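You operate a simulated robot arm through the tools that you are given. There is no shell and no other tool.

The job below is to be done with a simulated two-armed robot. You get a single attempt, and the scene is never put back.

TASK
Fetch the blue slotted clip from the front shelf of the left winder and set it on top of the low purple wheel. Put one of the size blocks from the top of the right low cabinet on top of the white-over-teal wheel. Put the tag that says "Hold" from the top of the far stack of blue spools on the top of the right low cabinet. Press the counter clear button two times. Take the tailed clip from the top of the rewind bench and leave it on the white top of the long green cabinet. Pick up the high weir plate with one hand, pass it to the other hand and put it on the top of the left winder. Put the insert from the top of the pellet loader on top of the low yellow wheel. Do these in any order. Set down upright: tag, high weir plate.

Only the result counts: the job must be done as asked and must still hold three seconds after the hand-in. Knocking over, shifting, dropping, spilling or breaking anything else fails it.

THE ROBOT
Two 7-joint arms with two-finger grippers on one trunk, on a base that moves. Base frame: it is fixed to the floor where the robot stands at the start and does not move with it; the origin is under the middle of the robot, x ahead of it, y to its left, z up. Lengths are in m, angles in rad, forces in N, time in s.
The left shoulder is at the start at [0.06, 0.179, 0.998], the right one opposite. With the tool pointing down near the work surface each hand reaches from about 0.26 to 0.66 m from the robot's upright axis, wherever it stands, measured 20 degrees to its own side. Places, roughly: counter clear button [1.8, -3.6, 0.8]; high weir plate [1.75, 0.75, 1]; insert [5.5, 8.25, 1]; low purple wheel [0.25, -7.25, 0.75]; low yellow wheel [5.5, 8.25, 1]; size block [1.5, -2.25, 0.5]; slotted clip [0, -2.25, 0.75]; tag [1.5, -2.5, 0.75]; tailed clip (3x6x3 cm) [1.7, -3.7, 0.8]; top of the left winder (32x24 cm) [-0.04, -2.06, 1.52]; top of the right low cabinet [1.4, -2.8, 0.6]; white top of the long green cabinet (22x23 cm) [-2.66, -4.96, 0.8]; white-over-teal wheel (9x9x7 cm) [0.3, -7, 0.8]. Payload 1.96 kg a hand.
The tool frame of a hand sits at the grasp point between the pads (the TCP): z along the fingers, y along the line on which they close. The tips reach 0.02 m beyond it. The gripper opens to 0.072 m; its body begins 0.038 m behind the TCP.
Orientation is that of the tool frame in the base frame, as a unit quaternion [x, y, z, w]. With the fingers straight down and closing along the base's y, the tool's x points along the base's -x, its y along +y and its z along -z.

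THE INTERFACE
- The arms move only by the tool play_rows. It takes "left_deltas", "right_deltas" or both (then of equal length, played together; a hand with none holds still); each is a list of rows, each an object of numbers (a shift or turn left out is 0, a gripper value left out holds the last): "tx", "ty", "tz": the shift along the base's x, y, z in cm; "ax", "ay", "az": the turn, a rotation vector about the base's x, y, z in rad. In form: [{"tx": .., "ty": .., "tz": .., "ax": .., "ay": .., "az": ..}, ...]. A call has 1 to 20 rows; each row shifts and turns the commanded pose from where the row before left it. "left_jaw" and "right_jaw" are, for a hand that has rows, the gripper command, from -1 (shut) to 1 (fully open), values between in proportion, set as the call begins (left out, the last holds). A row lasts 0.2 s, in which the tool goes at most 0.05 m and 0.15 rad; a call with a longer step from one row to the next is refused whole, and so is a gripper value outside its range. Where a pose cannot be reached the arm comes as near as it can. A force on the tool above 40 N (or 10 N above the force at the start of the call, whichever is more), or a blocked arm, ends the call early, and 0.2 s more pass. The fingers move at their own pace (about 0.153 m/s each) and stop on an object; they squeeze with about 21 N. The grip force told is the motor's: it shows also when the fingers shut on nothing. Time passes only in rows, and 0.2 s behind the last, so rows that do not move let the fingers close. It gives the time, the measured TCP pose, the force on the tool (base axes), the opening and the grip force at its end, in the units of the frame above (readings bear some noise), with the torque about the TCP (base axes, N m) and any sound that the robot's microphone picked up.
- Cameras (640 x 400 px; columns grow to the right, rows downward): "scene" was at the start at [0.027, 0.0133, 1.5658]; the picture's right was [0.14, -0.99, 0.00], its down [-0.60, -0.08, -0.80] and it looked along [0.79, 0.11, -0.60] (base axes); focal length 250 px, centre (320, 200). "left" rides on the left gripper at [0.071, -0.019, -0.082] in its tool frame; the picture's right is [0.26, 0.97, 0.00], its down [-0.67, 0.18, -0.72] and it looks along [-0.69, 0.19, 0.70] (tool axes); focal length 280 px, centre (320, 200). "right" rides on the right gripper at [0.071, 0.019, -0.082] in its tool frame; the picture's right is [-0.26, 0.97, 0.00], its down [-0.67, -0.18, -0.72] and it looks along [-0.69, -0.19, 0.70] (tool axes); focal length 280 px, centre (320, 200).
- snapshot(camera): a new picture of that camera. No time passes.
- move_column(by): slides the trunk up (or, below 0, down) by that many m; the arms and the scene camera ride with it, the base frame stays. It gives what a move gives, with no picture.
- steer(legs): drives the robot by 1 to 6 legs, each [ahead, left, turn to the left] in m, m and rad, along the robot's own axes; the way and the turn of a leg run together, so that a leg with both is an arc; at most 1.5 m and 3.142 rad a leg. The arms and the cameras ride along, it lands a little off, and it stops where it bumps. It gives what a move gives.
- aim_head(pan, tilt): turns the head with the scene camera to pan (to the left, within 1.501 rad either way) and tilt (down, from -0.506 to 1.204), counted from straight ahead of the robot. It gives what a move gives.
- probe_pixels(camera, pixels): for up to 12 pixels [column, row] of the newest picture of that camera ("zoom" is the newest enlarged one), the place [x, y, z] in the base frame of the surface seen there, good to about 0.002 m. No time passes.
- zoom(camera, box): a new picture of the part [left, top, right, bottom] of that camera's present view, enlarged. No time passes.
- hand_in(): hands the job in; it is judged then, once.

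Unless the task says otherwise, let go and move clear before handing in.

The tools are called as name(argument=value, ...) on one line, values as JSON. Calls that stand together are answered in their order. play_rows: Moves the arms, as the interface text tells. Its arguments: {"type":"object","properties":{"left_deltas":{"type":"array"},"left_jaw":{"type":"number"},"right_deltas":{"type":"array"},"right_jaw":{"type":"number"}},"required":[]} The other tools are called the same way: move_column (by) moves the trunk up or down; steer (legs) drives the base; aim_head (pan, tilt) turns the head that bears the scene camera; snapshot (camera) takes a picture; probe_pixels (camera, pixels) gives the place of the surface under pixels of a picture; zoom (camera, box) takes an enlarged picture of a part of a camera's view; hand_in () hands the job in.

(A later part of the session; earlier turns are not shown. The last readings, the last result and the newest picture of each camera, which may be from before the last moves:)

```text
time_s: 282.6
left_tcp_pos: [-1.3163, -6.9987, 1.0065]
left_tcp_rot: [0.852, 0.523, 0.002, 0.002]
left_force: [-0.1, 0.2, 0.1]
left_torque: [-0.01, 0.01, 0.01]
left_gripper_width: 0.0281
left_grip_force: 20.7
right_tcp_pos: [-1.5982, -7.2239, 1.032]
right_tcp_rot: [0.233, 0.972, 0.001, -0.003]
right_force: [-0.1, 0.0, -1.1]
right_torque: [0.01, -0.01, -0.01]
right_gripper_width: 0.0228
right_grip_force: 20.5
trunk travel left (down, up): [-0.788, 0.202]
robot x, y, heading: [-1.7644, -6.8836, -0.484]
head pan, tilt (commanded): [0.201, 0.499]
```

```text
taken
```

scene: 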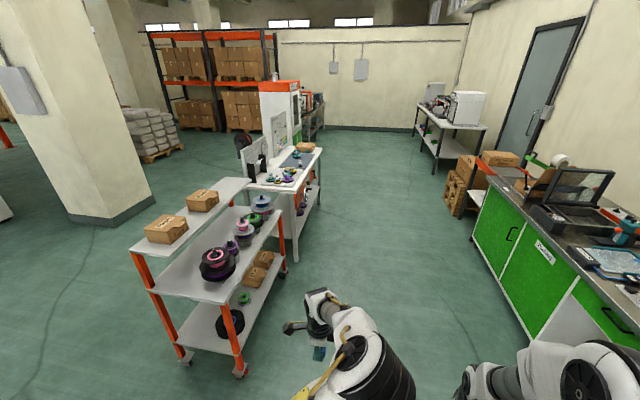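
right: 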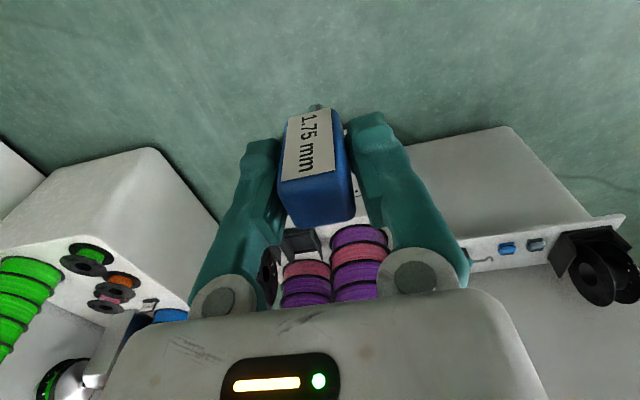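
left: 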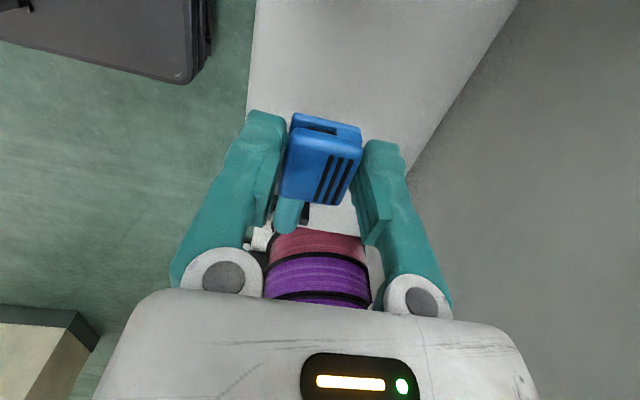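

The lane ahead is clear (1.6 m wide). Driving along it to the table, then turning to face it.

steer(legs=[[1.0, 0.0, 0.0], [0.88, 0.0, 0.0], [0.0, 0.0, 1.58]])

aim_head(pan=0.0, tilt=0.8)

snapshot(camera="scene")

```text
time_s: 295.8
left_tcp_pos: [-0.017, -7.277, 1.0055]
left_tcp_rot: [0.215, 0.977, 0.003, -0.001]
left_force: [-0.1, 0.7, 1.1]
left_torque: [-0.02, -0.01, 0.03]
left_gripper_width: 0.0279
left_grip_force: 21.3
right_tcp_pos: [0.2202, -7.5494, 1.0342]
right_tcp_rot: [-0.539, 0.842, -0.001, -0.004]
right_force: [0.3, -0.1, -0.5]
right_torque: [-0.04, -0.02, 0.01]
right_gripper_width: 0.0228
right_grip_force: 20.9
trunk travel left (down, up): [-0.788, 0.202]
robot x, y, heading: [-0.1151, -7.7295, 1.124]
head pan, tilt (commanded): [0.201, 0.499]
```

```text
time_s: 296.6
left_tcp_pos: [-0.0173, -7.2768, 1.0047]
left_tcp_rot: [0.215, 0.977, 0.003, 0.0]
left_force: [0.1, 0.1, 0.3]
left_torque: [-0.01, 0.0, -0.02]
left_gripper_width: 0.0278
left_grip_force: 20.5
right_tcp_pos: [0.2195, -7.5501, 1.0323]
right_tcp_rot: [-0.539, 0.842, -0.001, -0.004]
right_force: [0.4, 0.1, 0.2]
right_torque: [-0.03, -0.01, 0.0]
right_gripper_width: 0.0226
right_grip_force: 21.0
trunk travel left (down, up): [-0.788, 0.202]
robot x, y, heading: [-0.118, -7.7292, 1.122]
head pan, tilt (commanded): [0.0, 0.799]
```

```text
taken
```

scene: 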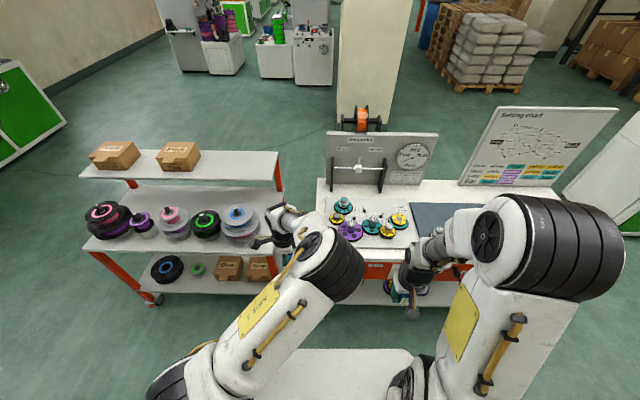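

Facing the table. Zooming in on the wheels at (370,222).

zoom(camera="scene", box=[310, 185, 430, 265])

probe_pixels(camera="zoom", pixels=[[162, 90], [145, 158], [215, 215], [320, 180], [385, 215], [445, 165], [210, 250], [120, 165], [180, 160], [300, 185], [460, 185], [260, 180]])

```text
5.00 times, centred on (370, 225) of scene
```

zoom: 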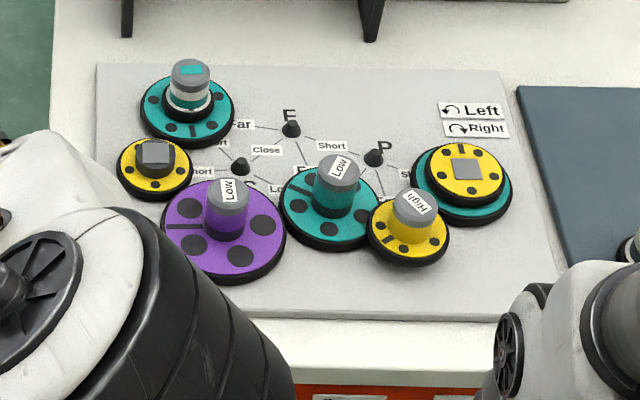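

```text
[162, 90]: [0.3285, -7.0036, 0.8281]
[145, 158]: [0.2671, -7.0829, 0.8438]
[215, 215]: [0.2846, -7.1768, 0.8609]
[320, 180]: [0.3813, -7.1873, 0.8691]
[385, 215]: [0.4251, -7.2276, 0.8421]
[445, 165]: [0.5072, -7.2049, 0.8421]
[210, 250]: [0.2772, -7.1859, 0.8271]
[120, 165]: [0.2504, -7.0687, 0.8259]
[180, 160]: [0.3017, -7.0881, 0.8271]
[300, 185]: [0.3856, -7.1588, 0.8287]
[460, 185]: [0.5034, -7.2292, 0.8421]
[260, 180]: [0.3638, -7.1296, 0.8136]
```

The purple wheel labelled "LOW" is at zoom (225,210) and the white-over-teal wheel at (188,100). Zooming more for hub tops.

zoom(camera="scene", box=[325, 190, 375, 250])

probe_pixels(camera="zoom", pixels=[[255, 65], [275, 75], [240, 72], [258, 55], [262, 95], [258, 115], [330, 240], [350, 265], [315, 255], [335, 225], [335, 280], [350, 235]])

```text
6.67 times, centred on (350, 220) of scene
```

zoom: 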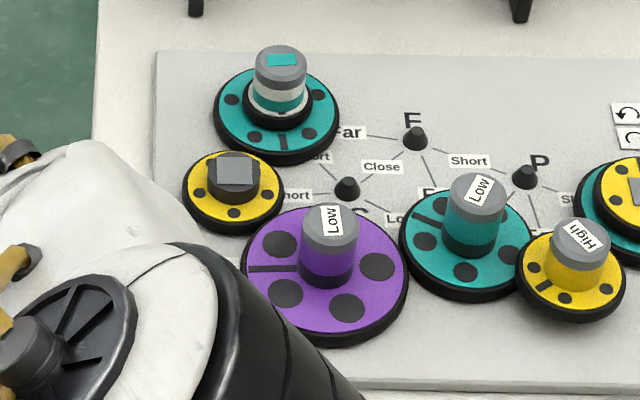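

```text
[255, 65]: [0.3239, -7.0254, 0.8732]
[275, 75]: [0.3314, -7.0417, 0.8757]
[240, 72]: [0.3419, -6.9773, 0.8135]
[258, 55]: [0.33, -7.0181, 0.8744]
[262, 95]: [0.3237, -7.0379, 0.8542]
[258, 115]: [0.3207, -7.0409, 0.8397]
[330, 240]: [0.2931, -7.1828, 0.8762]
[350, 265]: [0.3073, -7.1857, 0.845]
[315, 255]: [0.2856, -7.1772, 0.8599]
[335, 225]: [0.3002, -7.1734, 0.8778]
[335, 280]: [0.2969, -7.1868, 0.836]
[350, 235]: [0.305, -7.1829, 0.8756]
```

Hub tops: white-over-teal centre ≈(0.334,−7.03) z 0.875; purple "LOW" centre ≈(0.297,−7.17) z 0.878. I'll check the table's front edge and the crank before moving closer.

zoom(camera="scene", box=[330, 230, 450, 330])

probe_pixels(camera="scene", pixels=[[380, 255], [370, 262], [385, 268], [375, 290], [400, 285], [365, 300], [395, 300], [412, 295], [360, 275], [440, 290], [380, 310], [350, 250]])

```text
4.00 times, centred on (390, 280) of scene
```

zoom: 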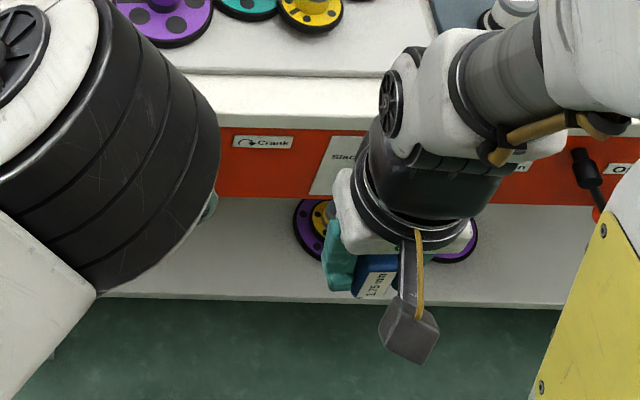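

```text
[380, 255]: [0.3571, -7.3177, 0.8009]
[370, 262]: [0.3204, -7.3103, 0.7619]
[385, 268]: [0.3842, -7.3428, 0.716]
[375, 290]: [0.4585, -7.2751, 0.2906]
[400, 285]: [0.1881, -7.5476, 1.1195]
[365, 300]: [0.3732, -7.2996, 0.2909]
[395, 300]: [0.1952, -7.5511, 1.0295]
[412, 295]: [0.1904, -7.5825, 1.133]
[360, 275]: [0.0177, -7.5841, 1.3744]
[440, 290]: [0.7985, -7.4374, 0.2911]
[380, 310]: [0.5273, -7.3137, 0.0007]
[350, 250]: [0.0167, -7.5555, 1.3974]
```

Table front edge u≈−6.36; I can move 0.18 m closer. Raising the trunk 0.15 for reach, shifting right 0.115 m and straightening.

move_column(by=0.15)

steer(legs=[[0.0, -0.115, -0.024], [0.18, 0.0, 0.0]])

snapshot(camera="left")

snapshot(camera="scene")

```text
time_s: 298.3
left_tcp_pos: [-0.0174, -7.2766, 1.1557]
left_tcp_rot: [0.215, 0.977, 0.002, 0.0]
left_force: [-0.5, -0.4, -0.6]
left_torque: [0.01, 0.03, -0.02]
left_gripper_width: 0.0277
left_grip_force: 20.9
right_tcp_pos: [0.2189, -7.5514, 1.1818]
right_tcp_rot: [-0.54, 0.842, -0.001, -0.003]
right_force: [-0.1, 0.2, -0.1]
right_torque: [0.0, -0.02, -0.02]
right_gripper_width: 0.0225
right_grip_force: 20.7
trunk travel left (down, up): [-0.938, 0.052]
robot x, y, heading: [-0.1167, -7.7339, 1.124]
head pan, tilt (commanded): [0.0, 0.799]
```

```text
time_s: 300.7
left_tcp_pos: [0.1758, -7.1697, 1.1573]
left_tcp_rot: [0.226, 0.974, 0.005, 0.002]
left_force: [0.1, -0.7, -0.2]
left_torque: [0.02, 0.0, 0.02]
left_gripper_width: 0.0278
left_grip_force: 21.0
right_tcp_pos: [0.4055, -7.4483, 1.1839]
right_tcp_rot: [-0.529, 0.849, -0.001, -0.003]
right_force: [-0.8, -0.6, -0.7]
right_torque: [0.05, 0.0, 0.01]
right_gripper_width: 0.0228
right_grip_force: 21.3
trunk travel left (down, up): [-0.938, 0.052]
robot x, y, heading: [0.0677, -7.6188, 1.102]
head pan, tilt (commanded): [0.0, 0.799]
```

```text
taken
```

left: 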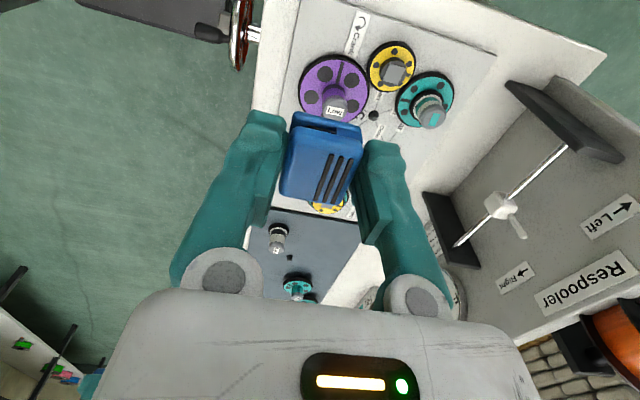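

```text
taken
```

scene: 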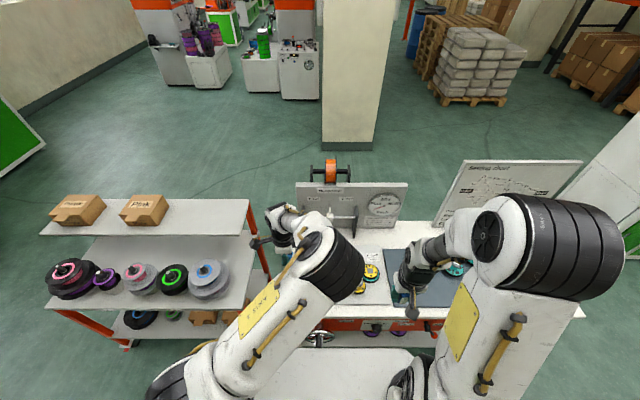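

The left camera sees the purple wheel's hub at (335,95). Moving the left hand above it.

play_rows(left_deltas=[{"tx": 4}, {"tx": 4}, {"tx": 3.5}])

snapshot(camera="left")

```text
time_s: 301.5
left_tcp_pos: [0.2937, -7.1674, 1.1553]
left_tcp_rot: [0.227, 0.974, 0.002, -0.001]
left_force: [-0.5, 0.6, -1.6]
left_torque: [0.0, 0.0, 0.0]
left_gripper_width: 0.0277
left_grip_force: 21.1
right_tcp_pos: [0.4083, -7.4454, 1.1819]
right_tcp_rot: [-0.528, 0.849, -0.001, -0.004]
right_force: [-0.6, -0.4, -0.4]
right_torque: [0.01, 0.0, -0.01]
right_gripper_width: 0.0227
right_grip_force: 21.2
trunk travel left (down, up): [-0.938, 0.052]
robot x, y, heading: [0.0676, -7.6214, 1.105]
head pan, tilt (commanded): [0.0, 0.799]
```

```text
taken
```

left: 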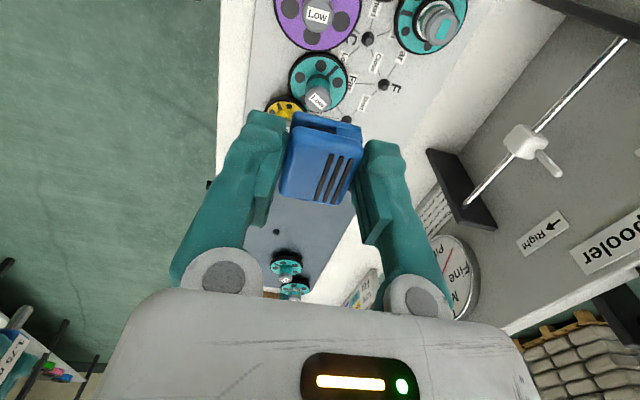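

probe_pixels(camera="left", pixels=[[306, 14], [318, 3], [331, 16], [318, 27], [318, 14], [428, 18], [442, 30], [450, 15], [436, 5], [440, 20], [312, 20], [325, 8]])

zoom(camera="left", box=[260, 0, 480, 120])

```text
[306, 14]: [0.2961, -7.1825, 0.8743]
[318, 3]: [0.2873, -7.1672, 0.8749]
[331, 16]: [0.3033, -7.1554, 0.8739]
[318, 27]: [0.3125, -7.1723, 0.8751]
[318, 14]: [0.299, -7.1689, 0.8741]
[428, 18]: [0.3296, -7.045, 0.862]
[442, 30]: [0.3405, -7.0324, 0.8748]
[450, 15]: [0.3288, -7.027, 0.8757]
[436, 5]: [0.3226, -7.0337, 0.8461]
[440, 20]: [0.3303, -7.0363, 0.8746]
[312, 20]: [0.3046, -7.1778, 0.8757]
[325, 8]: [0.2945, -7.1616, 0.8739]
```

```text
2.91 times, centred on (370, 60) of left
```

zoom: 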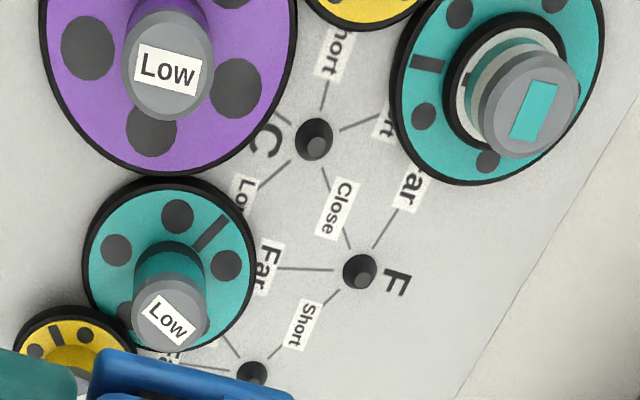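

Purple hub top centre (0.299,−7.169), z 0.8745, Ø≈3.6 cm. Aligning and descending with the clip.

play_rows(left_deltas=[{"tx": 0.5, "ty": -0.15, "tz": -4}, {"tz": -4}, {"tz": -4}, {"tz": -4}, {"tz": -4}, {"tz": -3}])

snapshot(camera="left")

```text
time_s: 302.9
left_tcp_pos: [0.2977, -7.1717, 0.9258]
left_tcp_rot: [0.226, 0.974, 0.003, 0.0]
left_force: [-0.1, 0.6, -0.3]
left_torque: [-0.02, -0.01, 0.02]
left_gripper_width: 0.0278
left_grip_force: 21.0
right_tcp_pos: [0.4078, -7.445, 1.1833]
right_tcp_rot: [-0.529, 0.849, -0.002, -0.003]
right_force: [-0.3, -0.3, -0.1]
right_torque: [0.01, -0.02, -0.01]
right_gripper_width: 0.0227
right_grip_force: 20.8
trunk travel left (down, up): [-0.938, 0.052]
robot x, y, heading: [0.0698, -7.6203, 1.104]
head pan, tilt (commanded): [0.0, 0.799]
```

```text
taken
```

left: 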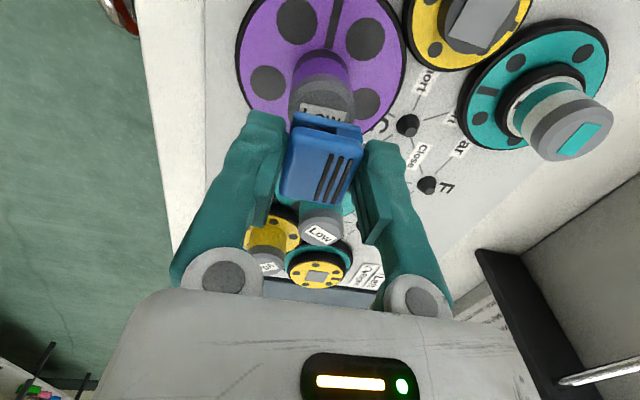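

The hub's label sits at (322,113), exactly under the TCP. Lowering to contact.

play_rows(left_deltas=[{"ty": 0.1, "tz": -1.3}, {"tz": -0.8}, {"tz": -0.4}])

play_rows(left_deltas=[{"tz": -0.2}, {"tz": -0.2}])

```text
time_s: 303.7
left_tcp_pos: [0.2967, -7.17, 0.9006]
left_tcp_rot: [0.227, 0.974, 0.002, 0.0]
left_force: [-0.1, 0.5, 0.8]
left_torque: [0.02, -0.03, -0.01]
left_gripper_width: 0.0276
left_grip_force: 21.2
right_tcp_pos: [0.4078, -7.4456, 1.1825]
right_tcp_rot: [-0.528, 0.849, -0.001, -0.003]
right_force: [0.9, -0.2, -0.2]
right_torque: [-0.02, -0.02, 0.02]
right_gripper_width: 0.023
right_grip_force: 20.8
trunk travel left (down, up): [-0.938, 0.052]
robot x, y, heading: [0.0682, -7.621, 1.099]
head pan, tilt (commanded): [0.0, 0.799]
```

```text
time_s: 304.3
left_tcp_pos: [0.299, -7.1683, 0.9]
left_tcp_rot: [0.226, 0.974, 0.004, 0.001]
left_force: [-4.5, 0.2, 13.3]
left_torque: [0.0, 0.1, 0.01]
left_gripper_width: 0.0277
left_grip_force: 21.4
right_tcp_pos: [0.407, -7.4451, 1.183]
right_tcp_rot: [-0.529, 0.848, 0.0, -0.003]
right_force: [-0.3, 0.4, -0.4]
right_torque: [-0.01, 0.02, 0.02]
right_gripper_width: 0.0228
right_grip_force: 21.4
trunk travel left (down, up): [-0.938, 0.052]
robot x, y, heading: [0.0664, -7.6157, 1.101]
head pan, tilt (commanded): [0.0, 0.799]
```

Contact (13 N). Easing 2 mm and opening.

play_rows(left_deltas=[{"tz": 0.2}])

play_rows(left_deltas=[{}, {}, {}], left_jaw=0.6)

play_rows(left_deltas=[{"tz": 2}, {"tz": 3}, {"tz": 4}])

snapshot(camera="left")

```text
time_s: 304.7
left_tcp_pos: [0.2992, -7.1697, 0.8991]
left_tcp_rot: [0.227, 0.974, 0.004, 0.0]
left_force: [2.1, 1.2, 9.5]
left_torque: [0.01, -0.09, 0.0]
left_gripper_width: 0.0275
left_grip_force: 20.9
right_tcp_pos: [0.4091, -7.4464, 1.183]
right_tcp_rot: [-0.528, 0.849, -0.001, -0.003]
right_force: [0.2, 0.3, -0.4]
right_torque: [0.0, -0.03, 0.0]
right_gripper_width: 0.0227
right_grip_force: 21.3
trunk travel left (down, up): [-0.938, 0.052]
robot x, y, heading: [0.071, -7.6175, 1.099]
head pan, tilt (commanded): [0.0, 0.799]
```

```text
time_s: 305.5
left_tcp_pos: [0.2976, -7.1695, 0.8986]
left_tcp_rot: [0.227, 0.974, 0.002, 0.0]
left_force: [0.8, 1.1, 0.5]
left_torque: [0.02, -0.01, -0.03]
left_gripper_width: 0.0576
left_grip_force: 0.0
right_tcp_pos: [0.4067, -7.4447, 1.1822]
right_tcp_rot: [-0.53, 0.848, -0.002, -0.004]
right_force: [0.3, 0.8, -0.3]
right_torque: [0.01, 0.02, 0.02]
right_gripper_width: 0.0226
right_grip_force: 20.7
trunk travel left (down, up): [-0.938, 0.052]
robot x, y, heading: [0.064, -7.6198, 1.097]
head pan, tilt (commanded): [0.0, 0.799]
```

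```text
time_s: 306.3
left_tcp_pos: [0.2962, -7.1694, 0.9875]
left_tcp_rot: [0.228, 0.974, 0.004, 0.0]
left_force: [-0.5, 0.2, -0.3]
left_torque: [-0.02, 0.01, 0.01]
left_gripper_width: 0.0573
left_grip_force: 0.0
right_tcp_pos: [0.4086, -7.4461, 1.1825]
right_tcp_rot: [-0.528, 0.849, -0.001, -0.003]
right_force: [0.6, 0.5, -1.1]
right_torque: [0.04, 0.04, 0.02]
right_gripper_width: 0.0225
right_grip_force: 21.3
trunk travel left (down, up): [-0.938, 0.052]
robot x, y, heading: [0.067, -7.6201, 1.104]
head pan, tilt (commanded): [0.0, 0.799]
```

```text
taken
```

left: 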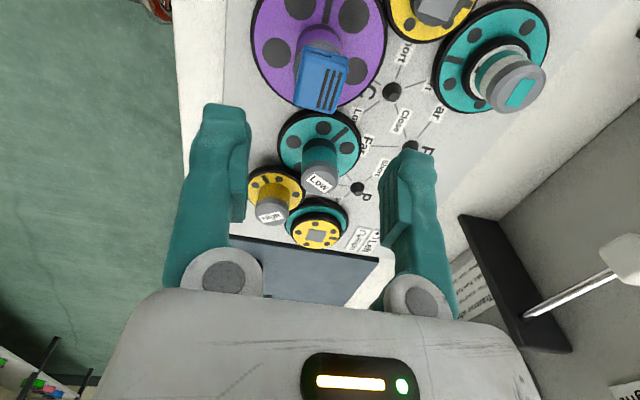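

The clip rests centred on the purple hub (322,80). Moving the left hand up and away, raising the trunk, and moving a little closer for the block.

play_rows(left_deltas=[{"tz": 5}, {"tz": 5}, {"tz": 4}, {"tx": -3.6, "ty": 1.8}, {"tx": -3.6, "ty": 1.8}, {"tx": -3.6, "ty": 1.8}, {"tx": -4, "ty": -1}, {"tx": -4, "ty": -2}])

move_column(by=0.05)

steer(legs=[[0.06, 0.0, 0.0]])

snapshot(camera="scene")

```text
time_s: 308.1
left_tcp_pos: [0.1074, -7.1485, 1.1306]
left_tcp_rot: [0.228, 0.974, 0.002, 0.0]
left_force: [-0.2, 0.3, 0.1]
left_torque: [0.03, -0.03, 0.0]
left_gripper_width: 0.0575
left_grip_force: 0.0
right_tcp_pos: [0.4069, -7.4455, 1.1836]
right_tcp_rot: [-0.528, 0.849, -0.001, -0.003]
right_force: [0.1, 0.1, 0.4]
right_torque: [-0.03, -0.04, -0.02]
right_gripper_width: 0.0228
right_grip_force: 21.1
trunk travel left (down, up): [-0.938, 0.052]
robot x, y, heading: [0.0668, -7.6195, 1.102]
head pan, tilt (commanded): [0.0, 0.799]
```

```text
time_s: 309.0
left_tcp_pos: [0.1096, -7.1457, 1.1791]
left_tcp_rot: [0.226, 0.974, 0.004, 0.0]
left_force: [-0.3, 0.0, -0.3]
left_torque: [0.0, -0.01, 0.01]
left_gripper_width: 0.0575
left_grip_force: 0.0
right_tcp_pos: [0.4084, -7.4456, 1.2333]
right_tcp_rot: [-0.529, 0.848, -0.001, -0.004]
right_force: [0.7, -0.9, -0.7]
right_torque: [0.03, -0.01, 0.0]
right_gripper_width: 0.0227
right_grip_force: 21.2
trunk travel left (down, up): [-0.988, 0.002]
robot x, y, heading: [0.0694, -7.6189, 1.099]
head pan, tilt (commanded): [0.0, 0.799]
```

```text
time_s: 309.9
left_tcp_pos: [0.1328, -7.1001, 1.1842]
left_tcp_rot: [0.228, 0.974, 0.006, 0.001]
left_force: [-0.4, -1.0, -0.3]
left_torque: [0.03, -0.03, -0.03]
left_gripper_width: 0.0575
left_grip_force: 0.0
right_tcp_pos: [0.4316, -7.4016, 1.2345]
right_tcp_rot: [-0.529, 0.849, 0.001, 0.0]
right_force: [0.7, -1.0, -0.8]
right_torque: [0.03, -0.01, 0.0]
right_gripper_width: 0.0226
right_grip_force: 20.9
trunk travel left (down, up): [-0.988, 0.002]
robot x, y, heading: [0.0929, -7.5634, 1.098]
head pan, tilt (commanded): [0.0, 0.799]
```

```text
taken
```

scene: 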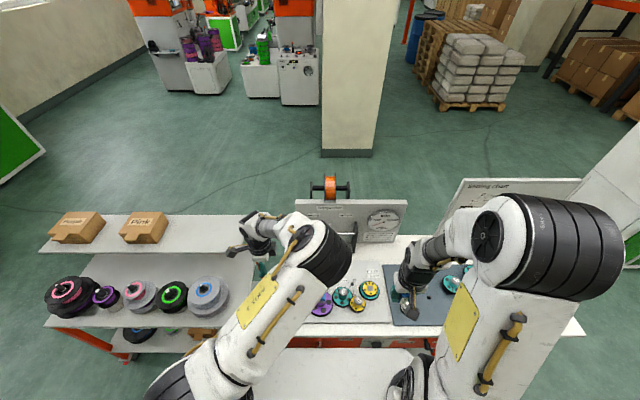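

Moving the left arm farther left so the right arm can work at the centre.

play_rows(left_deltas=[{"tx": -4.6, "ty": 0.3}, {"tx": -4.6, "ty": 0.3}, {"tx": -4.6, "ty": 0.3}, {"tx": -4.6, "ty": 0.3}])

play_rows(right_deltas=[{"tx": -0.5, "ty": 3.5, "tz": -2}, {"tx": -0.5, "ty": 3.5, "tz": -2}, {"tx": -0.5, "ty": 3.5, "tz": -2}, {"tx": -0.5, "ty": 3.5, "tz": -2}])

snapshot(camera="right")

snapshot(camera="scene")

```text
time_s: 310.9
left_tcp_pos: [-0.0488, -7.0788, 1.1796]
left_tcp_rot: [0.229, 0.974, 0.002, 0.001]
left_force: [0.4, -0.8, -0.3]
left_torque: [-0.04, 0.0, 0.03]
left_gripper_width: 0.0577
left_grip_force: 0.0
right_tcp_pos: [0.4343, -7.3919, 1.2335]
right_tcp_rot: [-0.528, 0.849, -0.003, -0.004]
right_force: [0.9, -0.4, -0.7]
right_torque: [0.01, 0.04, 0.02]
right_gripper_width: 0.0228
right_grip_force: 20.7
trunk travel left (down, up): [-0.988, 0.002]
robot x, y, heading: [0.0924, -7.5663, 1.095]
head pan, tilt (commanded): [0.0, 0.799]
```

```text
time_s: 311.9
left_tcp_pos: [-0.0474, -7.0807, 1.1793]
left_tcp_rot: [0.227, 0.974, 0.002, -0.001]
left_force: [-1.0, -0.3, -0.8]
left_torque: [-0.02, 0.01, 0.04]
left_gripper_width: 0.0576
left_grip_force: 0.1
right_tcp_pos: [0.4151, -7.2506, 1.151]
right_tcp_rot: [-0.527, 0.85, -0.002, -0.005]
right_force: [1.2, -0.7, -0.2]
right_torque: [-0.01, 0.03, 0.01]
right_gripper_width: 0.0228
right_grip_force: 21.6
trunk travel left (down, up): [-0.988, 0.002]
robot x, y, heading: [0.0931, -7.5663, 1.098]
head pan, tilt (commanded): [0.0, 0.799]
```

```text
taken
```

right: 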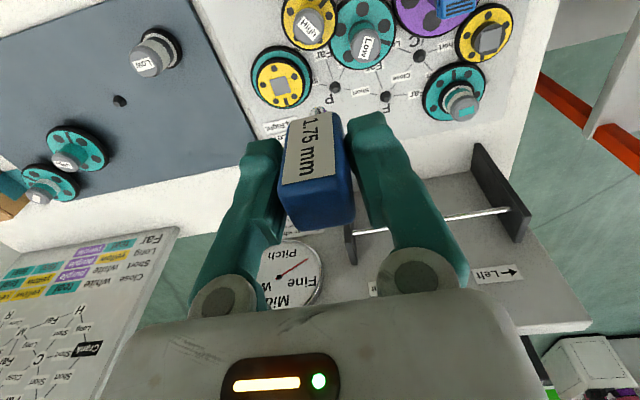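

```text
taken
```

scene: 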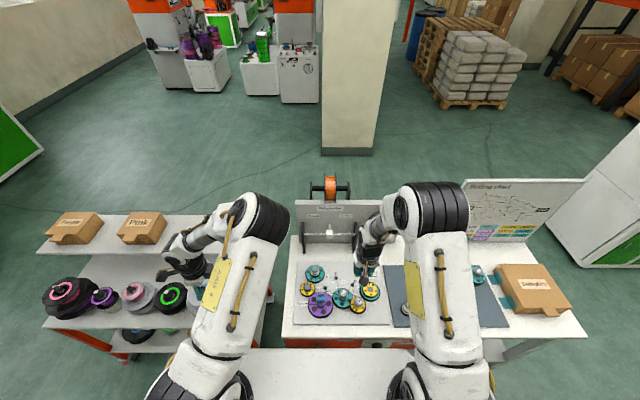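

Both arms are clear. The respooler's spindle brackets (right camera 490,180) are near the target wheel; probing their position.

probe_pixels(camera="right", pixels=[[482, 160], [500, 200], [525, 235], [440, 215], [352, 235], [370, 235], [463, 102], [455, 108], [470, 112], [462, 92], [468, 100], [475, 105]])

zoom(camera="right", box=[400, 50, 540, 260])

```text
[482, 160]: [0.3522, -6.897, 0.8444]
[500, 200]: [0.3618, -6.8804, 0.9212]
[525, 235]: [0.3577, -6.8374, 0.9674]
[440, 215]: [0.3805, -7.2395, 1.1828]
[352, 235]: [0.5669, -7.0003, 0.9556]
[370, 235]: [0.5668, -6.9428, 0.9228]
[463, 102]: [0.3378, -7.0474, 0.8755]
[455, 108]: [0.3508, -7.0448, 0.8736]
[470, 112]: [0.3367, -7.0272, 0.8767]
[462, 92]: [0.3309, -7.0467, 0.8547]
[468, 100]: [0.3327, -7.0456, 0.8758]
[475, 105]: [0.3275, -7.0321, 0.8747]
```

```text
1.90 times, centred on (470, 155) of right
```

zoom: 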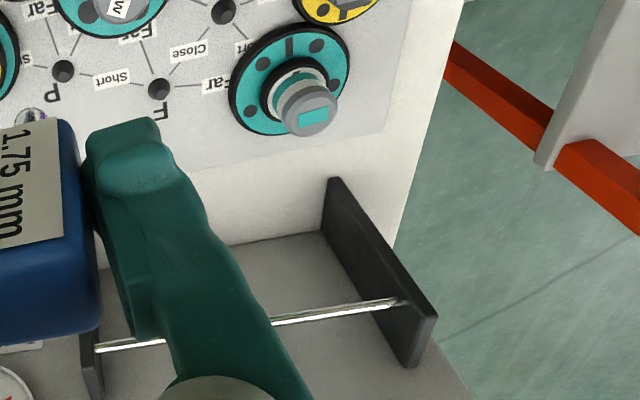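

The bracket stays 12 cm from the hub axis; fine. Measuring how far the block extends below the fingers.

probe_pixels(camera="right", pixels=[[300, 122], [320, 118], [335, 120], [290, 160], [335, 180], [310, 190], [300, 210], [340, 210]])

```text
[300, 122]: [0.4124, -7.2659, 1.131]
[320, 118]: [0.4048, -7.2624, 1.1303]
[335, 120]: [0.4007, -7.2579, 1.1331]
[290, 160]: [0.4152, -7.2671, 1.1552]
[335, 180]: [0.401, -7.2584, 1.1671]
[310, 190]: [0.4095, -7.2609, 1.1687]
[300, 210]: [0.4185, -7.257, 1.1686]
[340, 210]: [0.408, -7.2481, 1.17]
```

zoom(camera="right", box=[260, 80, 380, 240])

probe_pixels(camera="zoom", pixels=[[310, 75], [330, 75], [310, 90], [290, 95], [340, 95], [320, 70]])

```text
2.50 times, centred on (320, 160) of right
```

zoom: 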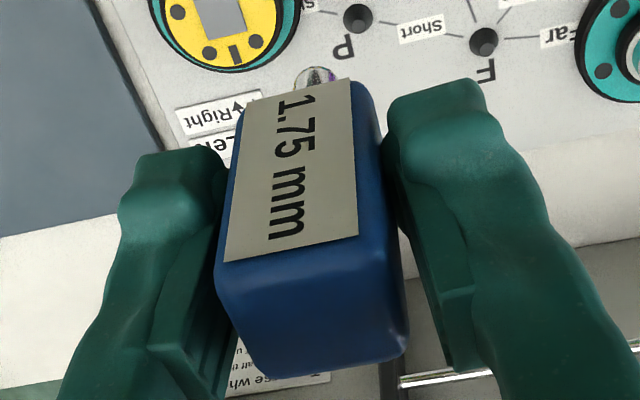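

```text
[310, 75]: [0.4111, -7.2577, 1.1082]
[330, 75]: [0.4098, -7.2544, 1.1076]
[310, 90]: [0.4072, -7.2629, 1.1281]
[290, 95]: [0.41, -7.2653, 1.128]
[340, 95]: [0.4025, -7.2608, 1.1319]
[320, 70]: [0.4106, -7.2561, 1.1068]
```

There seems to be a metal pin below the block body (z≈1.107). I'll look at it from the head camera.

zoom(camera="scene", box=[340, 225, 410, 295])

zoom(camera="scene", box=[290, 255, 390, 325])

```text
5.71 times, centred on (375, 260) of scene
```

zoom: 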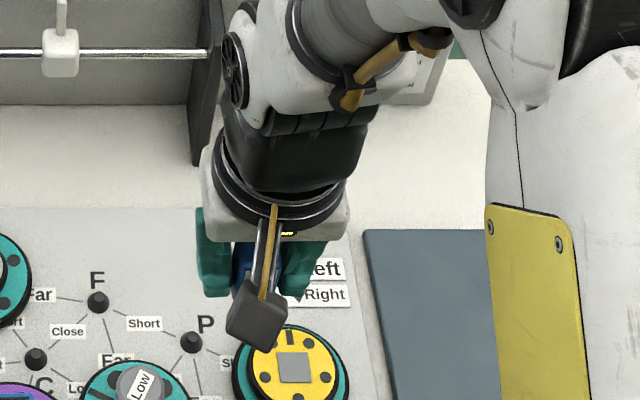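

```text
5.71 times, centred on (340, 290) of scene
```

zoom: 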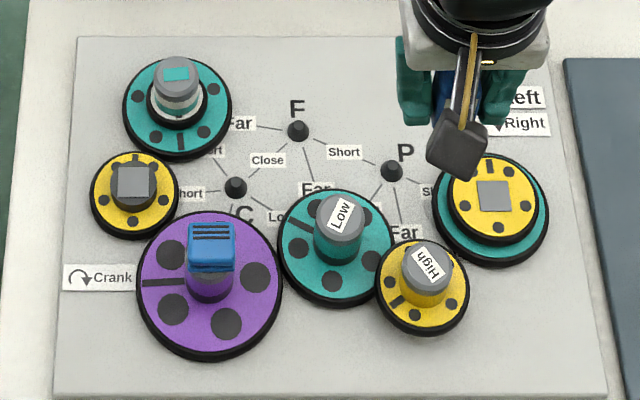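

The clip sits well on the purple hub. The left camera looks toward the right hand; taking its view of the block.

snapshot(camera="left")

zoom(camera="left", box=[220, 180, 420, 300])

```text
taken
```

left: 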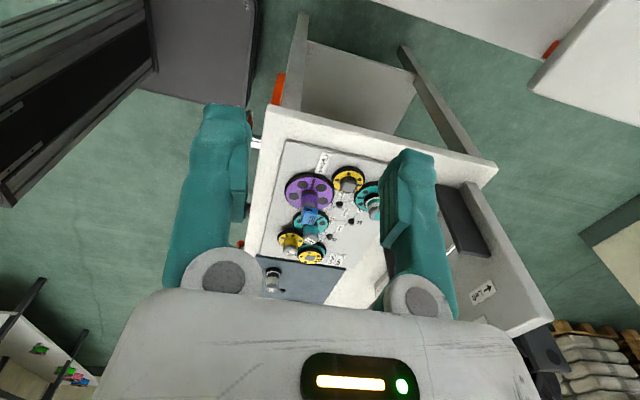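

```text
3.20 times, centred on (320, 240) of left
```

zoom: 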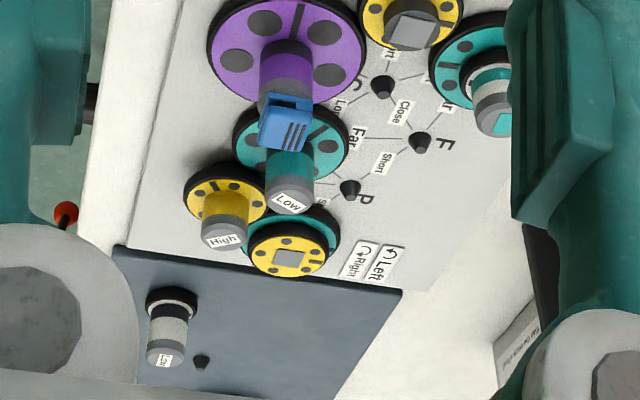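

I'll lower the right hand to z≈0.97 so the left camera can see the block from the side.

play_rows(right_deltas=[{"tz": -4}, {"tz": -4}, {"tz": -4}, {"tz": -4}])

zoom(camera="left", box=[220, 180, 420, 300])

```text
time_s: 312.9
left_tcp_pos: [-0.0472, -7.0807, 1.1804]
left_tcp_rot: [0.228, 0.974, 0.003, 0.0]
left_force: [0.5, 0.4, -0.6]
left_torque: [-0.02, 0.03, -0.02]
left_gripper_width: 0.0574
left_grip_force: 0.0
right_tcp_pos: [0.4156, -7.2522, 0.9937]
right_tcp_rot: [-0.528, 0.849, -0.001, -0.003]
right_force: [0.1, -0.5, -0.9]
right_torque: [0.02, 0.02, 0.0]
right_gripper_width: 0.0226
right_grip_force: 21.2
trunk travel left (down, up): [-0.988, 0.002]
robot x, y, heading: [0.0924, -7.5659, 1.099]
head pan, tilt (commanded): [0.0, 0.799]
```

```text
3.20 times, centred on (320, 240) of left
```

zoom: 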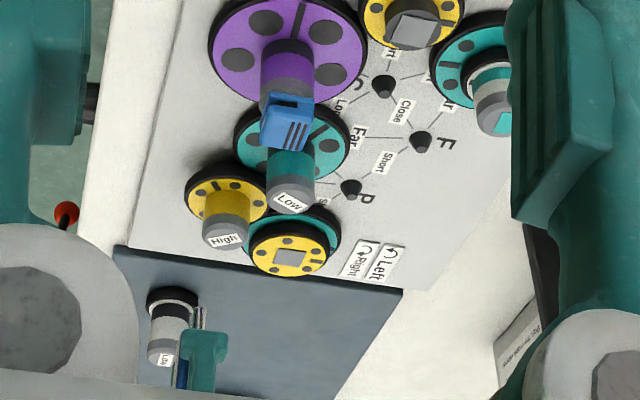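

zoom(camera="left", box=[255, 265, 315, 300])

probe_pixels(camera="zoom", pixels=[[285, 140], [290, 180], [270, 130], [300, 140], [310, 250], [220, 300], [290, 120], [285, 200], [290, 160]])

```text
10.67 times, centred on (285, 282) of left
```

zoom: 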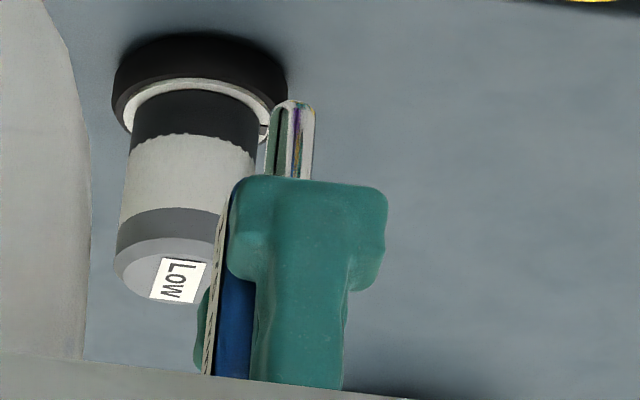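

```text
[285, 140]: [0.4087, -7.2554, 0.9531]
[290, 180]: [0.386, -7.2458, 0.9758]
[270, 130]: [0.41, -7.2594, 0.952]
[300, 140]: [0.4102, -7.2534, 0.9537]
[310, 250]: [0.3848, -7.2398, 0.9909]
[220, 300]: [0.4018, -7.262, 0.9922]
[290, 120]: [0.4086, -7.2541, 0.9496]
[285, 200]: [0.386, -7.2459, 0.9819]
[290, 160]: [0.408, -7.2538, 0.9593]
```

The block has a metal pin (≈9 mm) below its body, so standing it on the hub would be shaky; laying it on its side on the hub is safer. I'll look for a clear flat patch on the blue mat to lay the block down and regrip it sideways.

snapshot(camera="right")

zoom(camera="scene", box=[370, 240, 590, 350])

probe_pixels(camera="scene", pixels=[[400, 280], [395, 320], [410, 325], [480, 290], [490, 310], [500, 325], [378, 285], [540, 290], [480, 275], [390, 335], [510, 280]])

```text
taken
```

right: 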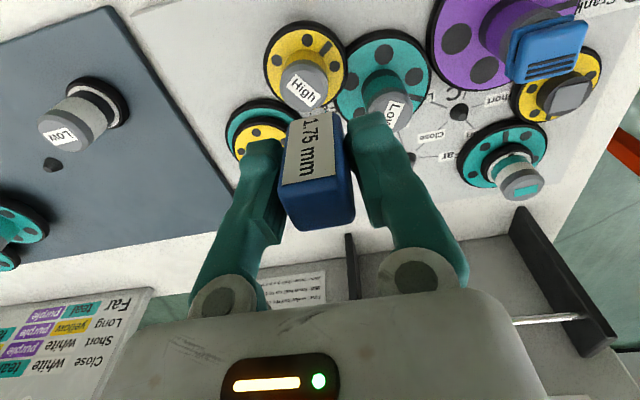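

```text
2.91 times, centred on (480, 295) of scene
```

zoom: 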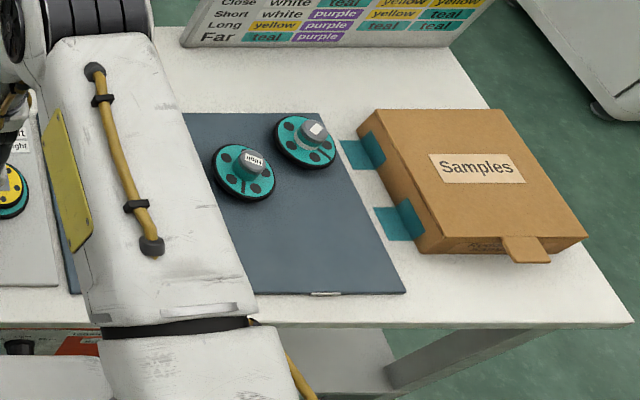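

```text
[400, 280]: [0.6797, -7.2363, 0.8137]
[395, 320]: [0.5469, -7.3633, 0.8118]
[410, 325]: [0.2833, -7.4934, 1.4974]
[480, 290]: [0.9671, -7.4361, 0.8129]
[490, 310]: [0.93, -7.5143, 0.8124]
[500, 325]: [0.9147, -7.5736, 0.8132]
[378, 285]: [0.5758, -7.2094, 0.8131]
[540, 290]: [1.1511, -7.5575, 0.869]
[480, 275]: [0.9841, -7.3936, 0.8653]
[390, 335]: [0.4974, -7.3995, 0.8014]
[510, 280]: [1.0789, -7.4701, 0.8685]
```

probe_pixels(camera="right", pixels=[[60, 135], [100, 105], [52, 165], [150, 60], [170, 150], [160, 200], [30, 60], [110, 30], [120, 180], [200, 190], [20, 210], [80, 220]])

```text
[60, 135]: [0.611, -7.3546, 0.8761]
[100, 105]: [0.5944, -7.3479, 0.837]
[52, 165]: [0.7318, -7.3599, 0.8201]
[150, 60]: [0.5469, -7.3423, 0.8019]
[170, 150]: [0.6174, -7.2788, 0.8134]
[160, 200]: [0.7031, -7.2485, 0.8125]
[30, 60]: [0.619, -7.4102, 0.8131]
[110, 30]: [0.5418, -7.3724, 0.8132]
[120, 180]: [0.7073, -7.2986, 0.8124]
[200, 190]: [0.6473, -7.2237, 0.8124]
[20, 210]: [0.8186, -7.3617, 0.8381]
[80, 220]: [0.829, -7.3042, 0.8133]
```

The mat has a free patch near (0.685,−7.27). Plan: turn the right hand −90°, strafe right 0.39 m, tilt the block inward there and let it lie down, then regrip it lying. First raise and yaw the right hand.

play_rows(right_deltas=[{"tz": 4}, {"tz": 4}, {"tz": 3, "az": -0.143}, {"az": -0.143}, {"az": -0.143}, {"az": -0.143}, {"az": -0.143}, {"az": -0.143}, {"az": -0.143}, {"az": -0.143}, {"az": -0.143}, {"az": -0.143}, {"az": -0.143}])

steer(legs=[[0.0, -0.39, 0.0]])

snapshot(camera="scene")

```text
time_s: 315.8
left_tcp_pos: [-0.0471, -7.0816, 1.18]
left_tcp_rot: [0.228, 0.974, 0.003, 0.0]
left_force: [0.3, 0.7, 0.1]
left_torque: [0.01, -0.03, -0.01]
left_gripper_width: 0.0576
left_grip_force: 0.1
right_tcp_pos: [0.4149, -7.2539, 1.1037]
right_tcp_rot: [0.228, 0.974, 0.001, -0.003]
right_force: [-0.5, -0.5, -0.1]
right_torque: [-0.03, 0.0, 0.01]
right_gripper_width: 0.0224
right_grip_force: 20.7
trunk travel left (down, up): [-0.988, 0.002]
robot x, y, heading: [0.0936, -7.5654, 1.102]
head pan, tilt (commanded): [0.0, 0.799]
```

```text
time_s: 318.2
left_tcp_pos: [0.2966, -7.2573, 1.1794]
left_tcp_rot: [0.227, 0.974, 0.002, 0.001]
left_force: [0.2, 0.5, -0.1]
left_torque: [0.03, -0.02, 0.0]
left_gripper_width: 0.0577
left_grip_force: 0.1
right_tcp_pos: [0.7587, -7.429, 1.103]
right_tcp_rot: [0.228, 0.974, 0.001, -0.003]
right_force: [0.1, 0.9, -0.9]
right_torque: [0.06, -0.02, -0.01]
right_gripper_width: 0.0227
right_grip_force: 20.5
trunk travel left (down, up): [-0.988, 0.002]
robot x, y, heading: [0.44, -7.7435, 1.099]
head pan, tilt (commanded): [0.0, 0.799]
```

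```text
taken
```

scene: 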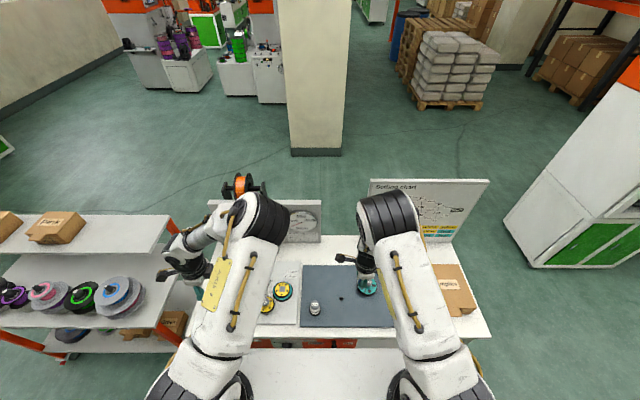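

Now the mat is directly ahead. Zooming to confirm the free patch.

zoom(camera="scene", box=[290, 255, 400, 335])

probe_pixels(camera="zoom", pixels=[[130, 240], [290, 215], [200, 120], [280, 130], [230, 80], [330, 110], [400, 150], [300, 60], [240, 150], [350, 200]])

```text
5.00 times, centred on (345, 295) of scene
```

zoom: 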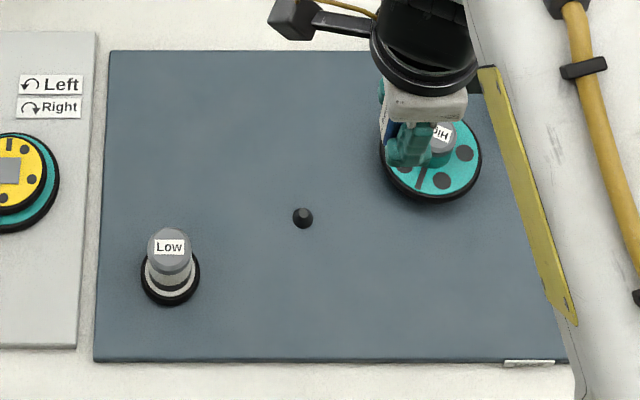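

```text
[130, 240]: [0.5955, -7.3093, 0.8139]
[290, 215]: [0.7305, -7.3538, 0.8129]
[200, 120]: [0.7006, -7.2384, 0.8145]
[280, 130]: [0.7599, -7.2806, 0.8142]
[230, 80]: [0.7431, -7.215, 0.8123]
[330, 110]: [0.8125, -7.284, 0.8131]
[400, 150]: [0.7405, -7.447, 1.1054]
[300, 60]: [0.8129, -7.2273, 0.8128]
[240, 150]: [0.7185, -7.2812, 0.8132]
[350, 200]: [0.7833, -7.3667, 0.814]
```

The mat's back-left region around (0.71,−7.27) is free. Moving there while tilting the block inward ~50°, in checked steps.

play_rows(right_deltas=[{"tx": -0.8, "ty": 2.5, "tz": -1.5, "ax": 0.0663, "ay": 0.1295}, {"tx": -0.8, "ty": 2.5, "tz": -1.5, "ax": 0.0663, "ay": 0.1295}, {"tx": -0.8, "ty": 2.5, "tz": -1.5, "ax": 0.0663, "ay": 0.1295}])

play_rows(right_deltas=[{"tx": -0.8, "ty": 2.6, "tz": -1.5, "ax": 0.0663, "ay": 0.1295}, {"tx": -0.8, "ty": 2.6, "tz": -1.5, "ax": 0.0663, "ay": 0.1295}, {"tx": -0.8, "ty": 2.6, "tz": -1.5, "ax": 0.0663, "ay": 0.1295}])

snapshot(camera="scene")

```text
time_s: 319.0
left_tcp_pos: [0.2978, -7.2571, 1.1799]
left_tcp_rot: [0.228, 0.974, 0.003, 0.0]
left_force: [0.3, 0.0, -0.4]
left_torque: [-0.01, 0.01, -0.02]
left_gripper_width: 0.0576
left_grip_force: 0.1
right_tcp_pos: [0.7372, -7.3538, 1.0574]
right_tcp_rot: [0.222, 0.95, 0.054, -0.215]
right_force: [0.0, 0.5, -0.2]
right_torque: [0.0, 0.03, 0.05]
right_gripper_width: 0.0228
right_grip_force: 20.6
trunk travel left (down, up): [-0.988, 0.002]
robot x, y, heading: [0.4406, -7.7404, 1.105]
head pan, tilt (commanded): [0.0, 0.799]
```

```text
time_s: 319.8
left_tcp_pos: [0.2963, -7.257, 1.1805]
left_tcp_rot: [0.227, 0.974, 0.002, 0.001]
left_force: [0.1, 0.4, -0.2]
left_torque: [0.0, 0.02, -0.04]
left_gripper_width: 0.0573
left_grip_force: 0.2
right_tcp_pos: [0.7104, -7.2766, 1.0126]
right_tcp_rot: [0.206, 0.88, 0.104, -0.414]
right_force: [0.1, -0.8, -0.5]
right_torque: [0.01, -0.01, 0.0]
right_gripper_width: 0.0226
right_grip_force: 20.7
trunk travel left (down, up): [-0.988, 0.002]
robot x, y, heading: [0.4422, -7.7378, 1.098]
head pan, tilt (commanded): [0.0, 0.799]
```

```text
taken
```

scene: 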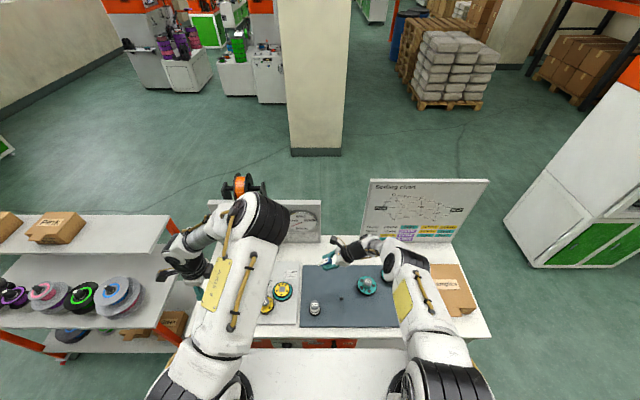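

Tilted 50° without trouble. Lowering and tilting a bit further to ~60°.

play_rows(right_deltas=[{"tz": -4}, {"tz": -4}, {"tz": -3, "ax": 0.04, "ay": 0.078}, {"tz": -2, "ax": 0.04, "ay": 0.078}])

zoom(camera="scene", box=[290, 225, 400, 305])

```text
time_s: 320.8
left_tcp_pos: [0.2975, -7.2584, 1.1795]
left_tcp_rot: [0.228, 0.974, 0.002, 0.0]
left_force: [0.0, 0.9, -0.6]
left_torque: [0.0, 0.02, -0.02]
left_gripper_width: 0.0578
left_grip_force: 0.0
right_tcp_pos: [0.6907, -7.2828, 0.9756]
right_tcp_rot: [0.187, 0.874, 0.117, -0.433]
right_force: [0.2, -0.2, -0.3]
right_torque: [0.01, 0.0, -0.02]
right_gripper_width: 0.0229
right_grip_force: 21.3
right hand out of reach, approached as far as the arm can: row 1, 2, 3, 4
trunk travel left (down, up): [-0.988, 0.002]
robot x, y, heading: [0.4363, -7.7418, 1.097]
head pan, tilt (commanded): [0.0, 0.799]
```

```text
5.00 times, centred on (345, 265) of scene
```

zoom: 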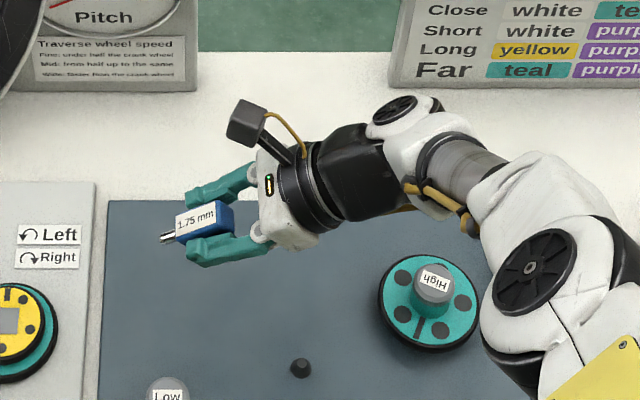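

The arm can't go lower in this pose, but lowering the trunk keeps the pose. Lowering the trunk by 0.125.

move_column(by=-0.12)

zoom(camera="scene", box=[270, 225, 400, 325])

snapshot(camera="right")

```text
time_s: 322.3
left_tcp_pos: [0.2966, -7.2563, 1.0598]
left_tcp_rot: [0.228, 0.974, 0.002, 0.0]
left_force: [0.6, 0.1, 0.0]
left_torque: [-0.01, -0.01, -0.03]
left_gripper_width: 0.0576
left_grip_force: 0.1
right_tcp_pos: [0.6841, -7.2797, 0.8565]
right_tcp_rot: [0.185, 0.874, 0.116, -0.435]
right_force: [-0.4, 1.2, -0.6]
right_torque: [-0.05, 0.02, 0.0]
right_gripper_width: 0.0227
right_grip_force: 21.0
trunk travel left (down, up): [-0.868, 0.122]
robot x, y, heading: [0.4381, -7.7405, 1.099]
head pan, tilt (commanded): [0.0, 0.799]
```

```text
4.00 times, centred on (335, 275) of scene
```

zoom: 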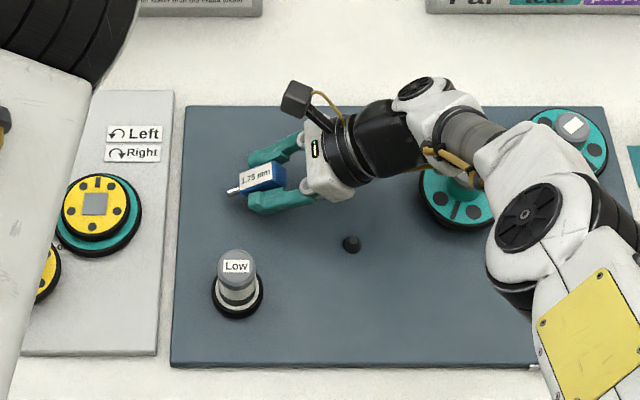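

```text
taken
```

right: 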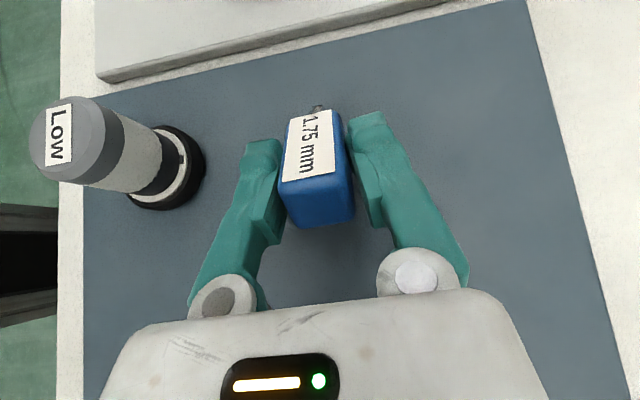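

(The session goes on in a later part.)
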